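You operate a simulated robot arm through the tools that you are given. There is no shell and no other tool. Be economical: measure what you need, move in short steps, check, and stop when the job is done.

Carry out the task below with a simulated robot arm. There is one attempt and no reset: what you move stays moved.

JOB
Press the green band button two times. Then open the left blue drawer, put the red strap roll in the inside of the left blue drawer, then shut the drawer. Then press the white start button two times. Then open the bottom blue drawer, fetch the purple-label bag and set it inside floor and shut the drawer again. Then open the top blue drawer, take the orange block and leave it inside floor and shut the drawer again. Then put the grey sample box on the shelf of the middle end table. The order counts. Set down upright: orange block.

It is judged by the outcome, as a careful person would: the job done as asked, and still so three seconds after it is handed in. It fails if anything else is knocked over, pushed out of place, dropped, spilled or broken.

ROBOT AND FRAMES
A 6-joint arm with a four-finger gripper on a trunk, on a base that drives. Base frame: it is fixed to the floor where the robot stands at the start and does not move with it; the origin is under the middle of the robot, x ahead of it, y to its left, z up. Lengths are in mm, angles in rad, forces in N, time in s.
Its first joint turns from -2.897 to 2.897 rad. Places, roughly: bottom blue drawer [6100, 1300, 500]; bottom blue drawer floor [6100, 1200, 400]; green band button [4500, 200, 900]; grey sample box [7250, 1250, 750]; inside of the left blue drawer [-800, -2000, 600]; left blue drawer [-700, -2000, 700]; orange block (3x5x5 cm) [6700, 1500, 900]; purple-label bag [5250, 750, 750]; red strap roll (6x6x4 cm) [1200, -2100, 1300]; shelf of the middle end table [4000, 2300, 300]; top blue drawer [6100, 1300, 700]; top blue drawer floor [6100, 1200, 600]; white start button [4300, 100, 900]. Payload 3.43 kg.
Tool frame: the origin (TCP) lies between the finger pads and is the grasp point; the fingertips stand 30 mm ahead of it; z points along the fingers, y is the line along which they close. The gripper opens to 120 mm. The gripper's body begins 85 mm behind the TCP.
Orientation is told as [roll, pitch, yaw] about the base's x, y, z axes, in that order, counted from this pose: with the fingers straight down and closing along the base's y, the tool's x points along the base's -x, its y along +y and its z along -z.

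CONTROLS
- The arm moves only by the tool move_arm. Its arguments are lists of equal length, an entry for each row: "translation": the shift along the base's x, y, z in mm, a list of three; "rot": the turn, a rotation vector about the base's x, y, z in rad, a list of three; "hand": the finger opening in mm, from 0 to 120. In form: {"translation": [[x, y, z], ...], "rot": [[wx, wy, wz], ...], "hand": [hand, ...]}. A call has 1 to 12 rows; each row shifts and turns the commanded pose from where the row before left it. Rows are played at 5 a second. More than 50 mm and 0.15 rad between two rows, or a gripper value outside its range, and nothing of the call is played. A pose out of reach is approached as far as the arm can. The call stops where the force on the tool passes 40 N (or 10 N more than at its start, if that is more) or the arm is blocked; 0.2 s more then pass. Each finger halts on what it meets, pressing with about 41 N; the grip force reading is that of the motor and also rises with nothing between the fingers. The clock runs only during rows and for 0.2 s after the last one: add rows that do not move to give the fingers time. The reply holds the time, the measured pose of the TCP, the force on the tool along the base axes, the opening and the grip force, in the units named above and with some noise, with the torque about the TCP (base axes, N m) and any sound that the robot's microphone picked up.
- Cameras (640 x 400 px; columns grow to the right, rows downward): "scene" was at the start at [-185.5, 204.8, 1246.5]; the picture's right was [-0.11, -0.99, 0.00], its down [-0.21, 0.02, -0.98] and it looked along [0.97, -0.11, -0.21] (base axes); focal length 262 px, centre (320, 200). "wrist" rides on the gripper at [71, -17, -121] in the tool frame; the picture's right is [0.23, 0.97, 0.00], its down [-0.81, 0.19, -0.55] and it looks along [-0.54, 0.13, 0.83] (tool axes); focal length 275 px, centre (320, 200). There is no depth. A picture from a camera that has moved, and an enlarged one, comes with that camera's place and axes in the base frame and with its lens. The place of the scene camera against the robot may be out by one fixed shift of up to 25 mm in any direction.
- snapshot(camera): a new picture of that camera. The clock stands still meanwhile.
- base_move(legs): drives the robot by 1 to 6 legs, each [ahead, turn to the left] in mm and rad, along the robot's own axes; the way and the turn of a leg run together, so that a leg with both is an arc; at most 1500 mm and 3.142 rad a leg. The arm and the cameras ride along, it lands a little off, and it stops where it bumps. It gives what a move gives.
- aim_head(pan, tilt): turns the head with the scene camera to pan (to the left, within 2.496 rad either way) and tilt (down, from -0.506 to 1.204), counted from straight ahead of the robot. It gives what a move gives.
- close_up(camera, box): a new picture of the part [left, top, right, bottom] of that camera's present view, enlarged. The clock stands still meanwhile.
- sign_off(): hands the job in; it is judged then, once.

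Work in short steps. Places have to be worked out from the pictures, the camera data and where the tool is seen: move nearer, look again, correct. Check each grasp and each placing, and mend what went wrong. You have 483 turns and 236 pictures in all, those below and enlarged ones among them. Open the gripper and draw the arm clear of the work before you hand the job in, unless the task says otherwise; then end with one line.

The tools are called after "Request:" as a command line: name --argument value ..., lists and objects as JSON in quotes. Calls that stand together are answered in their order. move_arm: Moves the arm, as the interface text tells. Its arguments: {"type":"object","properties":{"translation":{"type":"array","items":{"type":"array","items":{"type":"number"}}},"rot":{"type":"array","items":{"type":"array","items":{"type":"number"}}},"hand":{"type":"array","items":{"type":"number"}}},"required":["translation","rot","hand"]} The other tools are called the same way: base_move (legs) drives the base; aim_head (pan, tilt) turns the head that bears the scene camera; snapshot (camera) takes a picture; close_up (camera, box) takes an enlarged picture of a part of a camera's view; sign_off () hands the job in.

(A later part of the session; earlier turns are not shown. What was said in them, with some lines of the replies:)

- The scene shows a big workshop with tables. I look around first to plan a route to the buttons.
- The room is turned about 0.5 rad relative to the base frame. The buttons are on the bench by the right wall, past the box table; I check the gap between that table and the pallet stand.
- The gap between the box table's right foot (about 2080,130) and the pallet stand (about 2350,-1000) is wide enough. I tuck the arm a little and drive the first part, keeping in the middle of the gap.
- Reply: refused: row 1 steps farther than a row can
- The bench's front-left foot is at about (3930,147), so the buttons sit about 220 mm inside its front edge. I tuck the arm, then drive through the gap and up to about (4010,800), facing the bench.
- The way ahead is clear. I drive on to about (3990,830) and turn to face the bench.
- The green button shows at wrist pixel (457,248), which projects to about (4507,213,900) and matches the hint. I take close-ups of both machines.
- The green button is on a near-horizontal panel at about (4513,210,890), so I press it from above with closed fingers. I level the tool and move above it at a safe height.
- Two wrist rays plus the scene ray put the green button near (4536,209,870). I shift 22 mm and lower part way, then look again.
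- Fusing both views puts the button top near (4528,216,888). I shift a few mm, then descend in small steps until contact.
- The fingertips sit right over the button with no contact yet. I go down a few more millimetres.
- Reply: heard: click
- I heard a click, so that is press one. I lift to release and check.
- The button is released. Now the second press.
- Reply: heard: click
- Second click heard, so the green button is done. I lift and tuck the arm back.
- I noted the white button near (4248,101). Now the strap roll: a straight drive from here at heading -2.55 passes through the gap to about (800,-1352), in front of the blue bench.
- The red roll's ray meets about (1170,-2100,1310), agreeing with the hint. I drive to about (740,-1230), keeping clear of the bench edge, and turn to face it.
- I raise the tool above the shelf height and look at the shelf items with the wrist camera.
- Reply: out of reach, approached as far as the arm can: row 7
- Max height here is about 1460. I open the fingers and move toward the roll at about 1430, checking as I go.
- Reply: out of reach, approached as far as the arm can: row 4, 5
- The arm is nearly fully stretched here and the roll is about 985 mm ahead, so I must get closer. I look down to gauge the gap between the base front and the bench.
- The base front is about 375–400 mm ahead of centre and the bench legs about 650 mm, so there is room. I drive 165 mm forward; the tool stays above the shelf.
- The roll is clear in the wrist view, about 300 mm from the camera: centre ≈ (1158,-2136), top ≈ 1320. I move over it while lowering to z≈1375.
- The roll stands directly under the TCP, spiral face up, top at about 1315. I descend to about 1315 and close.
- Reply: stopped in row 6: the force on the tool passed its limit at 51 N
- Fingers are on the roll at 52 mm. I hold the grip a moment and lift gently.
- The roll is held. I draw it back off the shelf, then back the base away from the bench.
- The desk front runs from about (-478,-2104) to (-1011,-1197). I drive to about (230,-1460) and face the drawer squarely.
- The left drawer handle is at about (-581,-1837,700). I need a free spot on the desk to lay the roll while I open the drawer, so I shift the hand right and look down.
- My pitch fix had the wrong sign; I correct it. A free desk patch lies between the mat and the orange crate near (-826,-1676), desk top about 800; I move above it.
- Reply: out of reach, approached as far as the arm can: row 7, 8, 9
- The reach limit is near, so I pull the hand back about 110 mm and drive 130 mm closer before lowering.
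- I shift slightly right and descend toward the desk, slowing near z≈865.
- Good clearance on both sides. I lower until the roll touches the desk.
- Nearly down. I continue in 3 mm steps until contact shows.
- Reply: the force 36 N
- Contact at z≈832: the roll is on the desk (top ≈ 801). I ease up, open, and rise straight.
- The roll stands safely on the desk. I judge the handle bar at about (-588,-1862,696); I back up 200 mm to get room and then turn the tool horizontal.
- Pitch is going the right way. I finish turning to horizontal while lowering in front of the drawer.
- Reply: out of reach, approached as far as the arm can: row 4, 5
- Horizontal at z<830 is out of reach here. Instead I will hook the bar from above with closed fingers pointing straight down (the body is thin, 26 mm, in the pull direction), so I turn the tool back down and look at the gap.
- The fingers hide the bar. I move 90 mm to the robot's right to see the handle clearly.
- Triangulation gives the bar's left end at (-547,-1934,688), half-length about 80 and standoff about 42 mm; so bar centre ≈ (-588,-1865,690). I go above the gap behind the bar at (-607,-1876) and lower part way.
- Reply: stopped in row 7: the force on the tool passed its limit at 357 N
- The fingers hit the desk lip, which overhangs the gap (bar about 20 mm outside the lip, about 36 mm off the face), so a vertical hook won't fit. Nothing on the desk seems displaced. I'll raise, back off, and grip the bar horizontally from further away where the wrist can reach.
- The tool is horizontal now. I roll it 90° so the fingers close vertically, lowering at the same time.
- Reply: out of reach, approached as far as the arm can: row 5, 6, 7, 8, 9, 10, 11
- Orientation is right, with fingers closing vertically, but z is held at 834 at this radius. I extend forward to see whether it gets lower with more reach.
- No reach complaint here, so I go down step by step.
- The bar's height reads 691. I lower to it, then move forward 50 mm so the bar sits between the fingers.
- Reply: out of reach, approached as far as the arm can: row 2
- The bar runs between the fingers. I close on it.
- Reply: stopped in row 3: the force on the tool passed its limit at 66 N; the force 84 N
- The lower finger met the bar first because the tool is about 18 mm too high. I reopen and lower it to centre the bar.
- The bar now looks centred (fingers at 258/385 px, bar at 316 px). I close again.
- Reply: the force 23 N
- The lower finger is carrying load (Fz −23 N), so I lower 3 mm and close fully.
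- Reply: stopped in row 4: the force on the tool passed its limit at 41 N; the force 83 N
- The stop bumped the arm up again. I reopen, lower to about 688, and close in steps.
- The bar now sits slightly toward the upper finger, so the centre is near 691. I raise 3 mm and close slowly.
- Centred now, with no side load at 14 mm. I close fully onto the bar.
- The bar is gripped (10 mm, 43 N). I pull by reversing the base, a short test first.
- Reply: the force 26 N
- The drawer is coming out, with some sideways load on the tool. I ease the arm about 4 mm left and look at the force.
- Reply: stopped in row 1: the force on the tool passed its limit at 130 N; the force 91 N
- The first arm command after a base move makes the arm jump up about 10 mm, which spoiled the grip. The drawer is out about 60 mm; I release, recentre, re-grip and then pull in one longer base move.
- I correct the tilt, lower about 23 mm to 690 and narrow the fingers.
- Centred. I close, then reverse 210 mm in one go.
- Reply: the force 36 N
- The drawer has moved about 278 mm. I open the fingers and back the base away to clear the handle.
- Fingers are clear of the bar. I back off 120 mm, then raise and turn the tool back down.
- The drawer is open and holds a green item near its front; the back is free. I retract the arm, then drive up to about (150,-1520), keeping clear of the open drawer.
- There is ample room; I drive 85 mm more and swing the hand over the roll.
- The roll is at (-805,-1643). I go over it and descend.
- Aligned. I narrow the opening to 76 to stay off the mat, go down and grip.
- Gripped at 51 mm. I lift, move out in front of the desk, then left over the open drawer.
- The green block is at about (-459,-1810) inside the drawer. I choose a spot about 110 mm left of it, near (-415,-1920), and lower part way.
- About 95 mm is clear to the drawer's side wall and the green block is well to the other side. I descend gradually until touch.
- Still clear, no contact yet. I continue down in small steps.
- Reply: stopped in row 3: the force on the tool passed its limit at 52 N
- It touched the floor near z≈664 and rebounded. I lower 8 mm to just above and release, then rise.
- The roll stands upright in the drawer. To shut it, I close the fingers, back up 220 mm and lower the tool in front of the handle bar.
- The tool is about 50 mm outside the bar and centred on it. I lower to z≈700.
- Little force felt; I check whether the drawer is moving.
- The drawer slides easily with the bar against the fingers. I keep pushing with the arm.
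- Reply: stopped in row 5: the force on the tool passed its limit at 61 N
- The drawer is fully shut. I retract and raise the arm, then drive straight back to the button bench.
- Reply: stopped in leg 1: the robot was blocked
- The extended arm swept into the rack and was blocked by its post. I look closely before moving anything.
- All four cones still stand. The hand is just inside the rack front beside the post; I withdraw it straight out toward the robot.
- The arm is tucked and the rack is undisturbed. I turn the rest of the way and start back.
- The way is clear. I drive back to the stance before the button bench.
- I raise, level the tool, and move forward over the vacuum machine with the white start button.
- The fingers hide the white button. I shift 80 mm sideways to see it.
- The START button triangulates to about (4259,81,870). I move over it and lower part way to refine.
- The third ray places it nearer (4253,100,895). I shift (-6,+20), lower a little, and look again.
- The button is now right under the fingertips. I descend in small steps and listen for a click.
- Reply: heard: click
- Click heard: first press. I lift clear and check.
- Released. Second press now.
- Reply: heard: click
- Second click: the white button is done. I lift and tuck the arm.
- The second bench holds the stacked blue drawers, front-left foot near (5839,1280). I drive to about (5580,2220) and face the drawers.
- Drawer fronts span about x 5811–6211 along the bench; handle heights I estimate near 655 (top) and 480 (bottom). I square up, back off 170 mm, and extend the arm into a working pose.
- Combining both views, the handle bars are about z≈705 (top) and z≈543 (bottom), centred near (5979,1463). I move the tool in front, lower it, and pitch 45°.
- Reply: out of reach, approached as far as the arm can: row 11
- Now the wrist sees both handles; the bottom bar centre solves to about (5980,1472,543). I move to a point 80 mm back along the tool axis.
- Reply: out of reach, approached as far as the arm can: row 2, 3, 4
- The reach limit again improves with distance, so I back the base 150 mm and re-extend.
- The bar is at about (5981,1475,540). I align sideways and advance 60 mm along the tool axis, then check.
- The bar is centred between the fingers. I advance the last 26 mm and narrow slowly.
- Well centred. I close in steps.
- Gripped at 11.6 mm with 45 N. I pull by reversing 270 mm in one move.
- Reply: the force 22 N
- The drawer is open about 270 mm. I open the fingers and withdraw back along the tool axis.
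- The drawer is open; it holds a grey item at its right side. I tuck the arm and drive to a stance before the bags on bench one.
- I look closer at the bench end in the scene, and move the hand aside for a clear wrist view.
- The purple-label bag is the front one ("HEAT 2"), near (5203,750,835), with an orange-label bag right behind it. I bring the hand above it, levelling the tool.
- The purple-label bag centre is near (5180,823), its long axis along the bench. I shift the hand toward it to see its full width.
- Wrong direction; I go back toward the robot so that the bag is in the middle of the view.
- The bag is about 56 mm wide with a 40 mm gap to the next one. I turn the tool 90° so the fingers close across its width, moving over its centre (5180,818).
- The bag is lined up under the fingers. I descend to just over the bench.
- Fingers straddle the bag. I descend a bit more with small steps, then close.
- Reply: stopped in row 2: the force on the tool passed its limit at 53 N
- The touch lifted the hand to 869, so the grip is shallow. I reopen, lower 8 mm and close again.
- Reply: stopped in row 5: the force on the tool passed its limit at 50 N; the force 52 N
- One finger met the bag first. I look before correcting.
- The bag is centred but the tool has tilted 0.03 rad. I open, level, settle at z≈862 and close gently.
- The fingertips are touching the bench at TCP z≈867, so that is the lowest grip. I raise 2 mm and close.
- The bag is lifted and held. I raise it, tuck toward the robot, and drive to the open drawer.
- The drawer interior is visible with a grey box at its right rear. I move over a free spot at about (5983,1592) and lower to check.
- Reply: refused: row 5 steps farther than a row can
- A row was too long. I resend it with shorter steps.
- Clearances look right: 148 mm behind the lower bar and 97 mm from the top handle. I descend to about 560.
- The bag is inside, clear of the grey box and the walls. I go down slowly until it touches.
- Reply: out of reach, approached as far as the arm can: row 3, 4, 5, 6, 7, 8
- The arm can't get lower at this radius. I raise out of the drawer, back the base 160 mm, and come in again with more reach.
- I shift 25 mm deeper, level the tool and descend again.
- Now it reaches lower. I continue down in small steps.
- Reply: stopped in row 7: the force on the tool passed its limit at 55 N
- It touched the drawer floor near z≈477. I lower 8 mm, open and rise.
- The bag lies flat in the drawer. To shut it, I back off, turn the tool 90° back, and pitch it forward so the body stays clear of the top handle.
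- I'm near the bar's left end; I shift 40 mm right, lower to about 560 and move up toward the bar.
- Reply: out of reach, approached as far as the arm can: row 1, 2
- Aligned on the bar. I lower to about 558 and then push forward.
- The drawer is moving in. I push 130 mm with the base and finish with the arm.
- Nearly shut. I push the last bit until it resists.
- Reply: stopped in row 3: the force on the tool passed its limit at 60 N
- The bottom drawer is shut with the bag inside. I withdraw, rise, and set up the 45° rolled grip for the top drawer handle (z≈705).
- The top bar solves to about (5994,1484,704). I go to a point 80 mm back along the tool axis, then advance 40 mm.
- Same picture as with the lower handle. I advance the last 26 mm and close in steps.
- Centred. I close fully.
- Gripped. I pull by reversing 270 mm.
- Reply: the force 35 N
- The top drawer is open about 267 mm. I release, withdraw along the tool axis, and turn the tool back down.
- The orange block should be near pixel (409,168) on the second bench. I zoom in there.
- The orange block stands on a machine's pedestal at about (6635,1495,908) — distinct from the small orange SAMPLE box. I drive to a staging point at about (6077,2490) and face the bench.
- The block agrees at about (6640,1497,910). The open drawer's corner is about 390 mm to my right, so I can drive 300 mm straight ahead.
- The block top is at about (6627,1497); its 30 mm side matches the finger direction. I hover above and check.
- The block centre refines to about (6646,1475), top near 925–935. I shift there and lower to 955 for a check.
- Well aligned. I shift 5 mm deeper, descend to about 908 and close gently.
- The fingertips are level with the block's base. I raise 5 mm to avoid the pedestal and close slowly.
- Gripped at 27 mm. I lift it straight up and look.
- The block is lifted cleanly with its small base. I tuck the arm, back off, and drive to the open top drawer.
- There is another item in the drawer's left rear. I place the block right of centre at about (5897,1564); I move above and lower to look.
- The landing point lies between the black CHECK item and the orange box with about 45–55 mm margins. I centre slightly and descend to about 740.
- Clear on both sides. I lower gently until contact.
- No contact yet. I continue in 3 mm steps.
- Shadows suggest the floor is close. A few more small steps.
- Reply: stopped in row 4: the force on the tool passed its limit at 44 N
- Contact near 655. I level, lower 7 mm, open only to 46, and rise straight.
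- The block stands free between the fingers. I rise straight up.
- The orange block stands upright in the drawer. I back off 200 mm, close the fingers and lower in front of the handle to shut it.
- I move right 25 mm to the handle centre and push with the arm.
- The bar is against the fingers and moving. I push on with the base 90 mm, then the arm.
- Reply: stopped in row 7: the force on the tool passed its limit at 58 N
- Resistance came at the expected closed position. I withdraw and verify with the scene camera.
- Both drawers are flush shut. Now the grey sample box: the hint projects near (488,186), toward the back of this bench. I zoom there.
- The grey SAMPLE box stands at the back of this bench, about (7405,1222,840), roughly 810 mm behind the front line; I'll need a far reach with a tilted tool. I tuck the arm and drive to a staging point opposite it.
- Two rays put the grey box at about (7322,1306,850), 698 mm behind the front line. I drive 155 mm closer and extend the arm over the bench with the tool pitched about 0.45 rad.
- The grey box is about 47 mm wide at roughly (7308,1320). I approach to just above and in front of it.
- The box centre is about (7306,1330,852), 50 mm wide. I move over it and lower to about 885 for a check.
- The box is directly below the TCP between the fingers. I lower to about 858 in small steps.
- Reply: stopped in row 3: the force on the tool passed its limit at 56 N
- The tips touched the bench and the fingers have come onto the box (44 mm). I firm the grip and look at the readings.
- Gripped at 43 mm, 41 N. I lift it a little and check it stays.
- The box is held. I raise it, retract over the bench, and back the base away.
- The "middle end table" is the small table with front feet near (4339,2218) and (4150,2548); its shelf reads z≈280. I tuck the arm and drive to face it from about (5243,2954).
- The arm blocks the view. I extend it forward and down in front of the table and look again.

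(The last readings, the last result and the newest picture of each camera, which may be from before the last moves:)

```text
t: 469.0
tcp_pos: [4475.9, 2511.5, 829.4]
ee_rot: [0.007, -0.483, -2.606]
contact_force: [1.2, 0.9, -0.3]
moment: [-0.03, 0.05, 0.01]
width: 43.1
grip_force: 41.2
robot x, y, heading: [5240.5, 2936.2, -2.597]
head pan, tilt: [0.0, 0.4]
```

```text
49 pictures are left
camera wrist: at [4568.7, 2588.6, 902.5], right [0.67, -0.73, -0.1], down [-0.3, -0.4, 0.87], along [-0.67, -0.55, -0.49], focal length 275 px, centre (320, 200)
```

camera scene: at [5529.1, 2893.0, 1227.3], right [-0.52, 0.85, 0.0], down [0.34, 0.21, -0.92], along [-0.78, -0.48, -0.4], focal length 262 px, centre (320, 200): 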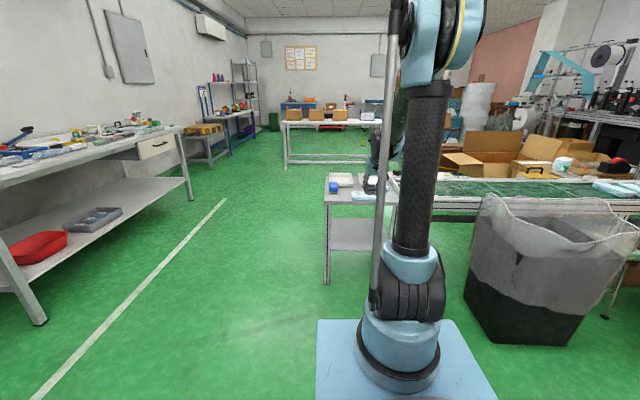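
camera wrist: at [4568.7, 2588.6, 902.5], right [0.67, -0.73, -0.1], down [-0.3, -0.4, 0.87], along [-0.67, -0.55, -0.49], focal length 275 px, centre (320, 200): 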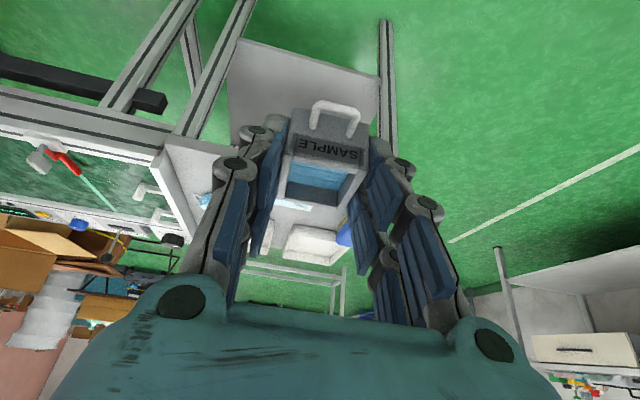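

The shelf lies between the two front legs, front edge about (4216,2375), and the tool is centred laterally. I descend in front of the table while easing forward.

Request:
move_arm --translation '[[-13, -8, -45], [-13, -8, -45], [-13, -8, -45], [-13, -8, -45], [-13, -8, -45], [-13, -8, -45], [-13, -8, -45]]' --rot '[[0, 0, 0], [0, 0, 0], [0, 0, 0], [0, 0, 0], [0, 0, 0], [0, 0, 0], [0, 0, 0]]' --hand '[34, 34, 34, 34, 34, 34, 34]'

Request:
snapshot --camera "wrist"

Request:
close_up --camera "scene" --box '[290, 150, 450, 310]'

```text
t: 470.6
tcp_pos: [4383.1, 2453.9, 516.0]
ee_rot: [0.007, -0.482, -2.607]
contact_force: [0.7, -0.1, -0.3]
moment: [0.04, 0.03, 0.03]
width: 43.0
grip_force: 41.3
robot x, y, heading: [5242.0, 2937.3, -2.588]
head pan, tilt: [0.0, 0.4]
```

```text
48 pictures are left
camera wrist: at [4477.0, 2531.7, 590.2], right [0.67, -0.73, -0.1], down [-0.3, -0.4, 0.87], along [-0.67, -0.55, -0.49], focal length 275 px, centre (320, 200)
```

wrist: 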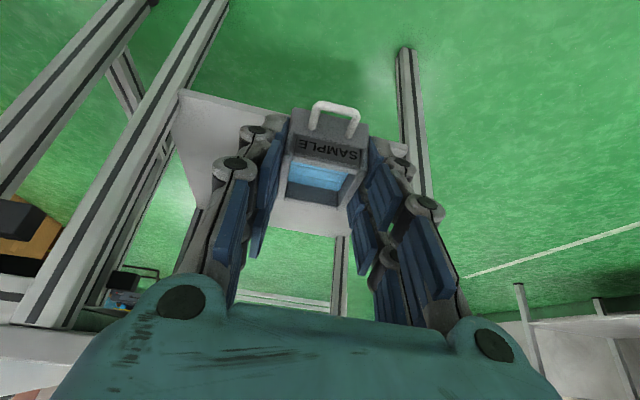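

```text
2.50 times, centred on (370, 230) of scene
camera zoom: at [5528.8, 2892.9, 1227.3], right [-0.52, 0.85, 0.0], down [0.34, 0.21, -0.92], along [-0.78, -0.48, -0.4], focal length 654 px, centre (195, 125)
```

zoom: 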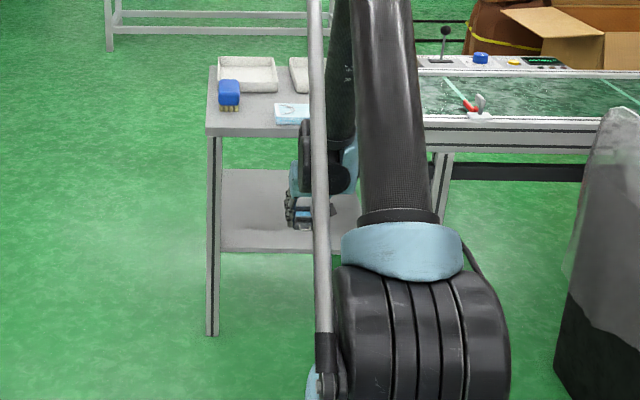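

The shelf solves to z≈300, front edge mid (4223,2381), about 320 × 388 mm. I lower to about 405 in front of it and then start moving in.

Request:
move_arm --translation '[[-18, -9, -40], [-18, -9, -40], [-18, -9, -30], [-34, -17, 0], [-34, -17, 0], [-34, -17, 0]]' --rot '[[0, 0, 0], [0, 0, 0], [0, 0, 0], [0, 0, 0], [0, 0, 0], [0, 0, 0]]' --hand '[34, 34, 34, 34, 34, 34]'

Request:
snapshot --camera "wrist"

Request:
close_up --camera "scene" --box '[290, 150, 450, 310]'

```text
t: 472.0
tcp_pos: [4228.3, 2375.8, 406.2]
ee_rot: [0.008, -0.482, -2.606]
contact_force: [0.6, -0.9, -0.6]
moment: [0.02, 0.01, -0.01]
width: 43.0
grip_force: 40.9
robot x, y, heading: [5243.0, 2934.0, -2.585]
head pan, tilt: [0.0, 0.4]
```

```text
46 pictures are left
camera wrist: at [4322.2, 2452.9, 481.0], right [0.67, -0.73, -0.1], down [-0.3, -0.4, 0.87], along [-0.67, -0.55, -0.49], focal length 275 px, centre (320, 200)
```

wrist: 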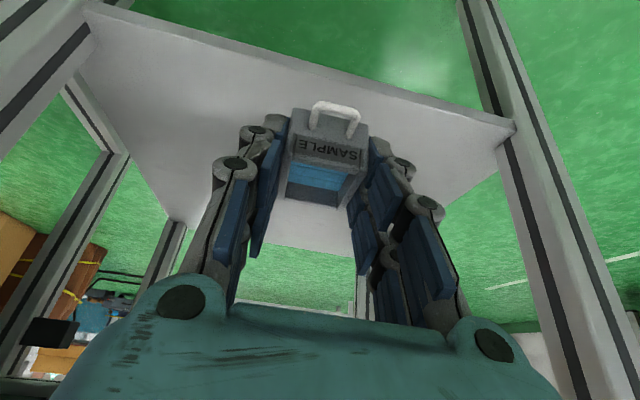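

```text
2.50 times, centred on (370, 230) of scene
camera zoom: at [5528.6, 2892.8, 1227.4], right [-0.52, 0.85, 0.0], down [0.34, 0.21, -0.92], along [-0.78, -0.48, -0.4], focal length 654 px, centre (195, 125)
```

zoom: 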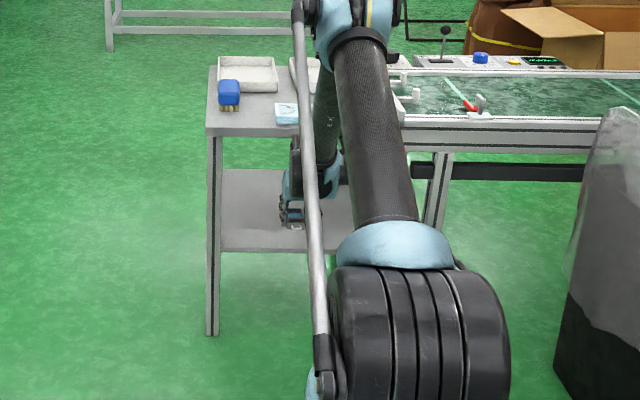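

All clear so far. I continue 100 mm in over the shelf.

Request:
move_arm --translation '[[-25, -13, 0], [-25, -13, 0], [-25, -13, 0], [-25, -13, 0]]' --rot '[[0, 0, 0], [0, 0, 0], [0, 0, 0], [0, 0, 0]]' --hand '[34, 34, 34, 34]'

Request:
snapshot --camera "wrist"

Request:
close_up --camera "scene" --box '[290, 130, 450, 290]'

```text
t: 473.2
tcp_pos: [4145.2, 2330.1, 342.7]
ee_rot: [0.008, -0.455, -2.605]
contact_force: [-3.3, -4.1, -23.3]
moment: [-0.22, 0.4, -0.05]
width: 43.1
grip_force: 41.1
robot x, y, heading: [5242.8, 2938.2, -2.592]
head pan, tilt: [0.0, 0.4]
stopped in row 4: the arm was blocked; the commanded pose is now the measured one
```

```text
44 pictures are left
camera wrist: at [4235.5, 2406.4, 420.1], right [0.68, -0.73, -0.1], down [-0.32, -0.41, 0.85], along [-0.66, -0.55, -0.51], focal length 275 px, centre (320, 200)
```

wrist: 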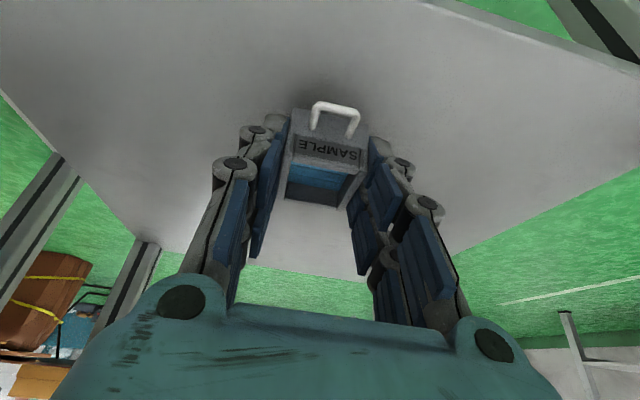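

```text
2.50 times, centred on (370, 210) of scene
camera zoom: at [5520.5, 2888.2, 1229.5], right [-0.52, 0.85, 0.0], down [0.35, 0.21, -0.91], along [-0.78, -0.48, -0.41], focal length 654 px, centre (195, 175)
```

zoom: 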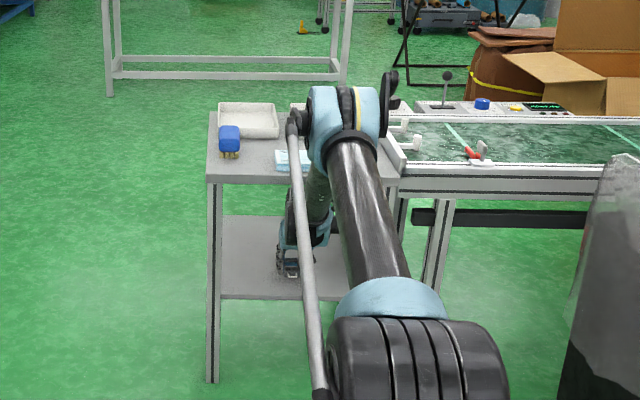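

The arm was blocked and the tool sagged to z≈343, with the box now close to the shelf, 93 mm inside the edge. I hold still one moment and read again.

Request:
move_arm --translation '[[0, 0, 0]]' --rot '[[0, 0, 0]]' --hand '[34]'

Request:
snapshot --camera "scene"

Request:
close_up --camera "wrist" --box '[220, 80, 420, 220]'

```text
t: 473.6
tcp_pos: [4150.9, 2333.9, 377.0]
ee_rot: [0.008, -0.474, -2.606]
contact_force: [0.9, 1.0, -2.4]
moment: [-0.05, 0.1, 0.02]
width: 42.8
grip_force: 40.8
robot x, y, heading: [5239.4, 2936.7, -2.59]
head pan, tilt: [0.0, 0.4]
```

```text
42 pictures are left
camera scene: at [5530.0, 2893.7, 1227.5], right [-0.52, 0.85, 0.0], down [0.34, 0.21, -0.92], along [-0.78, -0.48, -0.4], focal length 262 px, centre (320, 200)
```

scene: 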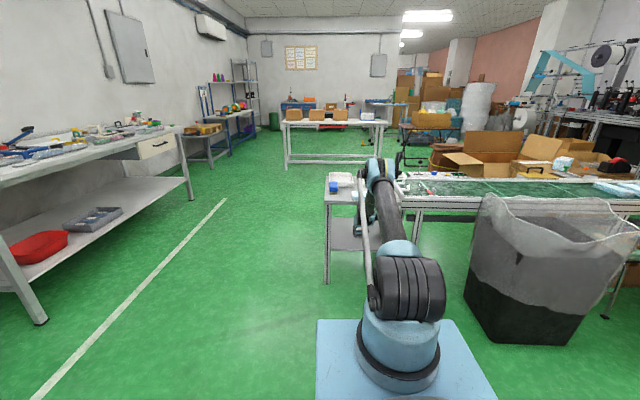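

```text
2.86 times, centred on (320, 150) of wrist
camera zoom: at [4244.6, 2412.0, 451.3], right [0.68, -0.73, -0.1], down [-0.31, -0.4, 0.86], along [-0.67, -0.55, -0.49], focal length 786 px, centre (320, 343)
```

zoom: 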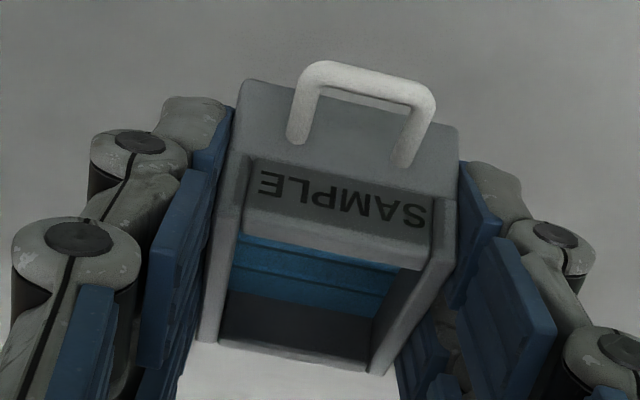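

The arm is unloaded again at z≈377, about 86 mm inside the edge; likely the forearm touched the table-top edge. I back off 15 mm and lower gently to the shelf.

Request:
move_arm --translation '[[13, 7, 0], [0, 0, -8], [0, 0, -6], [0, 0, -5]]' --rot '[[0, 0, 0], [0.004, -0.007, 0], [0, 0, 0], [0, 0, 0]]' --hand '[34, 34, 34, 34]'

Request:
snapshot --camera "wrist"

```text
t: 474.6
tcp_pos: [4164.5, 2342.0, 358.0]
ee_rot: [0.007, -0.467, -2.605]
contact_force: [0.2, 0.2, -0.1]
moment: [0.0, -0.02, 0.01]
width: 43.3
grip_force: 41.0
robot x, y, heading: [5241.1, 2938.4, -2.589]
head pan, tilt: [0.0, 0.4]
```

```text
40 pictures are left
camera wrist: at [4256.2, 2419.5, 433.6], right [0.68, -0.73, -0.1], down [-0.31, -0.4, 0.86], along [-0.67, -0.55, -0.5], focal length 275 px, centre (320, 200)
```

wrist: 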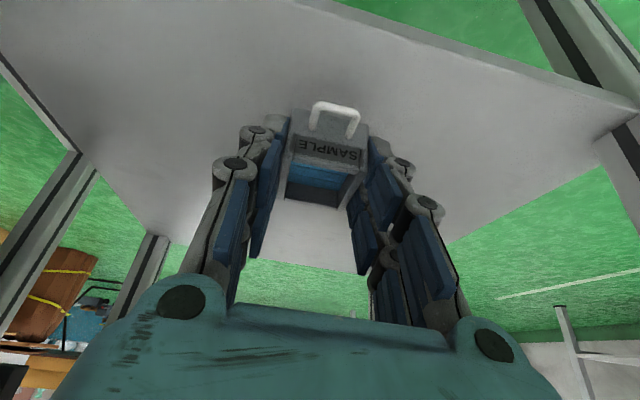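

I correct the pitch slightly and continue down in 3 mm steps until touch.

Request:
move_arm --translation '[[0, 0, -3], [0, 0, -3], [0, 0, -3], [0, 0, -3]]' --rot '[[-0.008, 0.013, 0], [0, 0, 0], [0, 0, 0], [0, 0, 0]]' --hand '[34, 34, 34, 34]'

```text
t: 475.6
tcp_pos: [4165.4, 2343.2, 346.7]
ee_rot: [0.007, -0.482, -2.607]
contact_force: [0.9, 0.4, 0.2]
moment: [-0.01, 0.01, 0.02]
width: 43.1
grip_force: 41.3
robot x, y, heading: [5241.8, 2937.7, -2.585]
head pan, tilt: [0.0, 0.4]
```

Request:
move_arm --translation '[[0, 0, -3], [0, 0, -3], [0, 0, -2], [0, 0, -2]]' --rot '[[0, 0, 0], [0, 0, 0], [0, 0, 0], [0, 0, 0]]' --hand '[34, 34, 34, 34]'

Request:
snapshot --camera "wrist"

```text
t: 476.6
tcp_pos: [4164.0, 2342.8, 335.9]
ee_rot: [0.005, -0.483, -2.605]
contact_force: [0.6, -0.3, -0.3]
moment: [-0.01, -0.01, 0.02]
width: 42.9
grip_force: 41.2
robot x, y, heading: [5238.6, 2936.1, -2.591]
head pan, tilt: [0.0, 0.4]
```

```text
39 pictures are left
camera wrist: at [4258.4, 2419.7, 409.6], right [0.67, -0.73, -0.1], down [-0.3, -0.4, 0.87], along [-0.67, -0.55, -0.49], focal length 275 px, centre (320, 200)
```

wrist: 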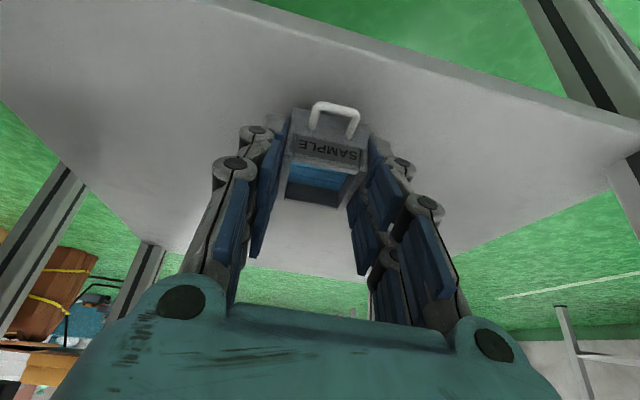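

Not touching yet. A few more small steps.

Request:
move_arm --translation '[[0, 0, -3], [0, 0, -3], [0, 0, -3], [0, 0, -3]]' --rot '[[0, 0, 0], [0, 0, 0], [0, 0, 0], [0, 0, 0]]' --hand '[34, 34, 34, 34]'

Request:
move_arm --translation '[[0, 0, -3], [0, 0, -3], [0, 0, -2], [0, 0, -2]]' --rot '[[0, 0, 0], [0, 0, 0], [0, 0, 0], [0, 0, 0]]' --hand '[34, 34, 34, 34]'

Request:
snapshot --camera "wrist"

```text
t: 477.6
tcp_pos: [4164.2, 2340.9, 325.7]
ee_rot: [0.006, -0.487, -2.605]
contact_force: [5.7, 3.0, 33.5]
moment: [-0.09, 0.15, 0.03]
width: 43.4
grip_force: 41.1
robot x, y, heading: [5242.6, 2937.8, -2.59]
head pan, tilt: [0.0, 0.4]
```

```text
t: 478.2
tcp_pos: [4166.6, 2344.1, 333.8]
ee_rot: [0.008, -0.498, -2.605]
contact_force: [-0.2, -0.9, -3.8]
moment: [-0.02, 0.06, 0.0]
width: 43.2
grip_force: 41.3
robot x, y, heading: [5241.9, 2935.4, -2.589]
head pan, tilt: [0.0, 0.4]
stopped in row 3: the force on the tool passed its limit at 48 N (the readings are from after the stop); the commanded pose is now the measured one
```

```text
38 pictures are left
camera wrist: at [4261.3, 2422.1, 406.0], right [0.67, -0.73, -0.1], down [-0.29, -0.39, 0.87], along [-0.68, -0.56, -0.48], focal length 275 px, centre (320, 200)
```

wrist: 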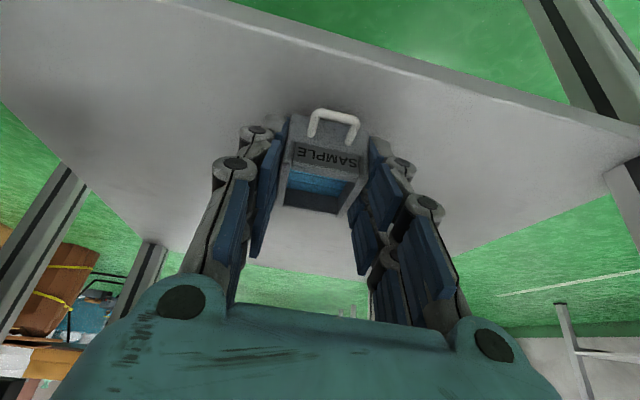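

It touched at z≈326 and rebounded. I level the pitch, lower 7 mm, open, and check.

Request:
move_arm --translation '[[0, 0, -4], [0, 0, -3], [0, 0, 0], [0, 0, 0], [0, 0, 0]]' --rot '[[0.008, -0.013, 0], [0, 0, 0], [0, 0, 0], [0, 0, 0], [0, 0, 0]]' --hand '[34, 34, 50, 65, 75]'

Request:
snapshot --camera "wrist"

```text
t: 479.4
tcp_pos: [4166.5, 2344.0, 326.4]
ee_rot: [0.007, -0.482, -2.605]
contact_force: [0.0, -0.1, 0.2]
moment: [-0.02, 0.03, 0.04]
width: 74.9
grip_force: 0.1
robot x, y, heading: [5238.9, 2939.1, -2.591]
head pan, tilt: [0.0, 0.4]
```

```text
37 pictures are left
camera wrist: at [4260.4, 2421.2, 401.0], right [0.67, -0.73, -0.1], down [-0.3, -0.4, 0.87], along [-0.67, -0.55, -0.49], focal length 275 px, centre (320, 200)
```

wrist: 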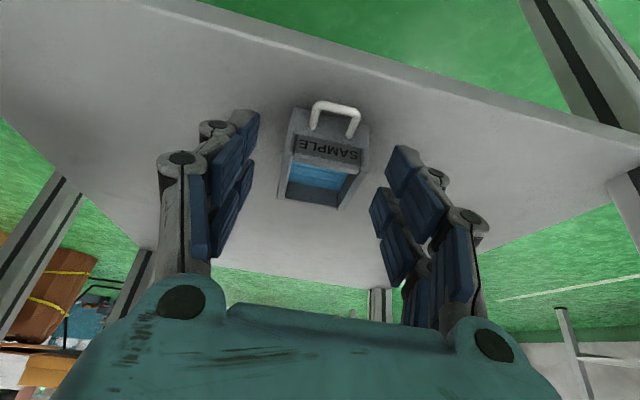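

The box stands free on the shelf. I withdraw back along the tool axis and out from under the table.

Request:
move_arm --translation '[[6, 4, 13], [12, 7, 22], [14, 8, 22], [30, 18, 10], [34, 20, 0], [34, 20, 0], [34, 20, 0], [34, 20, 0]]' --rot '[[0, 0, 0], [0, 0, 0], [0, 0, 0], [0, 0, 0], [0, 0, 0], [0, 0, 0], [0, 0, 0], [0, 0, 0]]' --hand '[75, 75, 75, 75, 75, 75, 75, 75]'

Request:
snapshot --camera "wrist"

```text
t: 481.2
tcp_pos: [4359.5, 2458.2, 396.4]
ee_rot: [0.008, -0.481, -2.607]
contact_force: [0.0, -0.4, -0.4]
moment: [0.0, -0.02, 0.0]
width: 75.1
grip_force: 0.1
out of reach, approached as far as the arm can: row 8
robot x, y, heading: [5241.7, 2933.0, -2.585]
head pan, tilt: [0.0, 0.4]
```

```text
36 pictures are left
camera wrist: at [4452.8, 2536.0, 471.3], right [0.67, -0.73, -0.1], down [-0.3, -0.4, 0.87], along [-0.67, -0.55, -0.49], focal length 275 px, centre (320, 200)
```

wrist: 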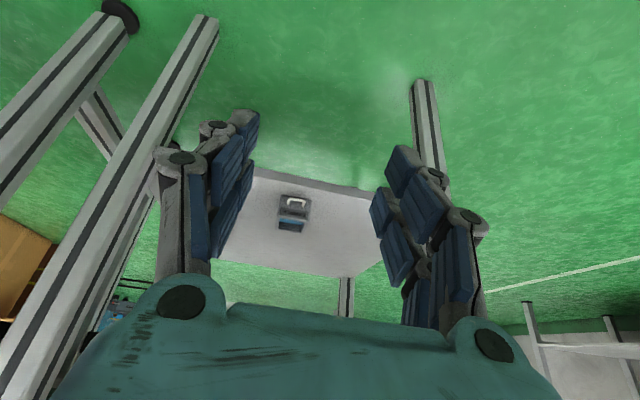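

The grey box stands upright on the shelf. I back the base away, raise the arm, and take a final look.

Request:
base_move --legs '[[-350, 0]]'

Request:
move_arm --translation '[[0, 0, 45], [0, 0, 45], [0, 0, 45], [0, 0, 45], [0, 0, 45], [0, 0, 45], [0, 0, 45], [0, 0, 45], [0, 0, 45], [0, 0, 45]]' --rot '[[0, 0, 0], [0, 0, 0], [0, 0, 0], [0, 0, 0], [0, 0, 0], [0, 0, 0], [0, 0, 0], [0, 0, 0], [0, 0, 0], [0, 0, 0]]' --hand '[75, 75, 75, 75, 75, 75, 75, 75, 75, 75]'

Request:
close_up --camera "scene" --box '[290, 130, 450, 290]'

Request:
snapshot --camera "wrist"

```text
t: 483.5
tcp_pos: [4661.9, 2644.7, 397.3]
ee_rot: [0.007, -0.478, -2.605]
contact_force: [0.4, 0.1, -0.4]
moment: [-0.02, 0.0, -0.01]
width: 75.2
grip_force: 0.1
robot x, y, heading: [5545.0, 3127.6, -2.59]
head pan, tilt: [0.0, 0.4]
```

```text
t: 485.7
tcp_pos: [4664.0, 2649.1, 861.7]
ee_rot: [0.006, -0.491, -2.606]
contact_force: [-0.6, -0.2, 0.3]
moment: [0.0, -0.05, 0.02]
width: 74.9
grip_force: 0.1
robot x, y, heading: [5543.8, 3120.7, -2.581]
head pan, tilt: [0.0, 0.4]
```

```text
2.50 times, centred on (370, 210) of scene
camera zoom: at [5832.3, 3080.0, 1227.4], right [-0.52, 0.85, 0.0], down [0.34, 0.21, -0.92], along [-0.78, -0.48, -0.4], focal length 654 px, centre (195, 175)
```

zoom: 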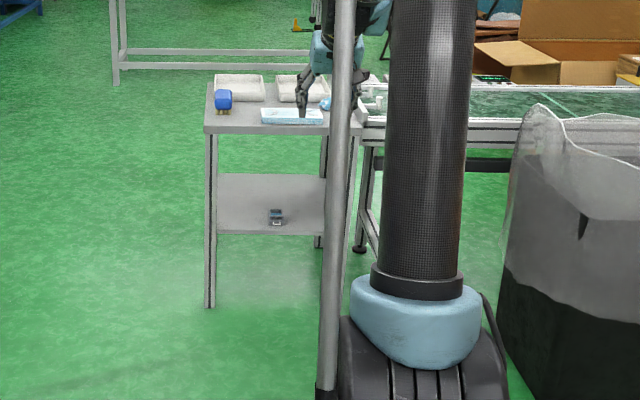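

```text
34 pictures are left
camera wrist: at [4758.5, 2727.5, 933.8], right [0.67, -0.73, -0.1], down [-0.29, -0.39, 0.87], along [-0.68, -0.56, -0.48], focal length 275 px, centre (320, 200)
```

wrist: 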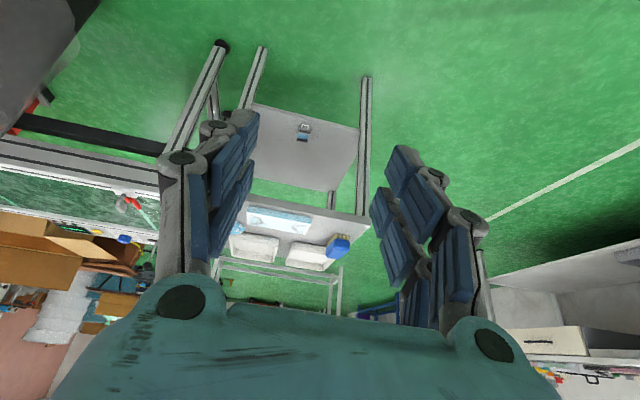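

The grey box stands on the shelf, the table-top items look undisturbed, the gripper is open, and the arm is clear. I hand the job in.

Request:
sign_off

```text
The job is handed in.
```

All the steps were done in order: both buttons pressed twice, the red roll, purple-label bag and upright orange block each shut in their drawers, and the grey box on the end-table shelf. On the way the arm bumped the rack post, the desk top and the end table, and I saw nothing knocked over or out of place in the pictures.
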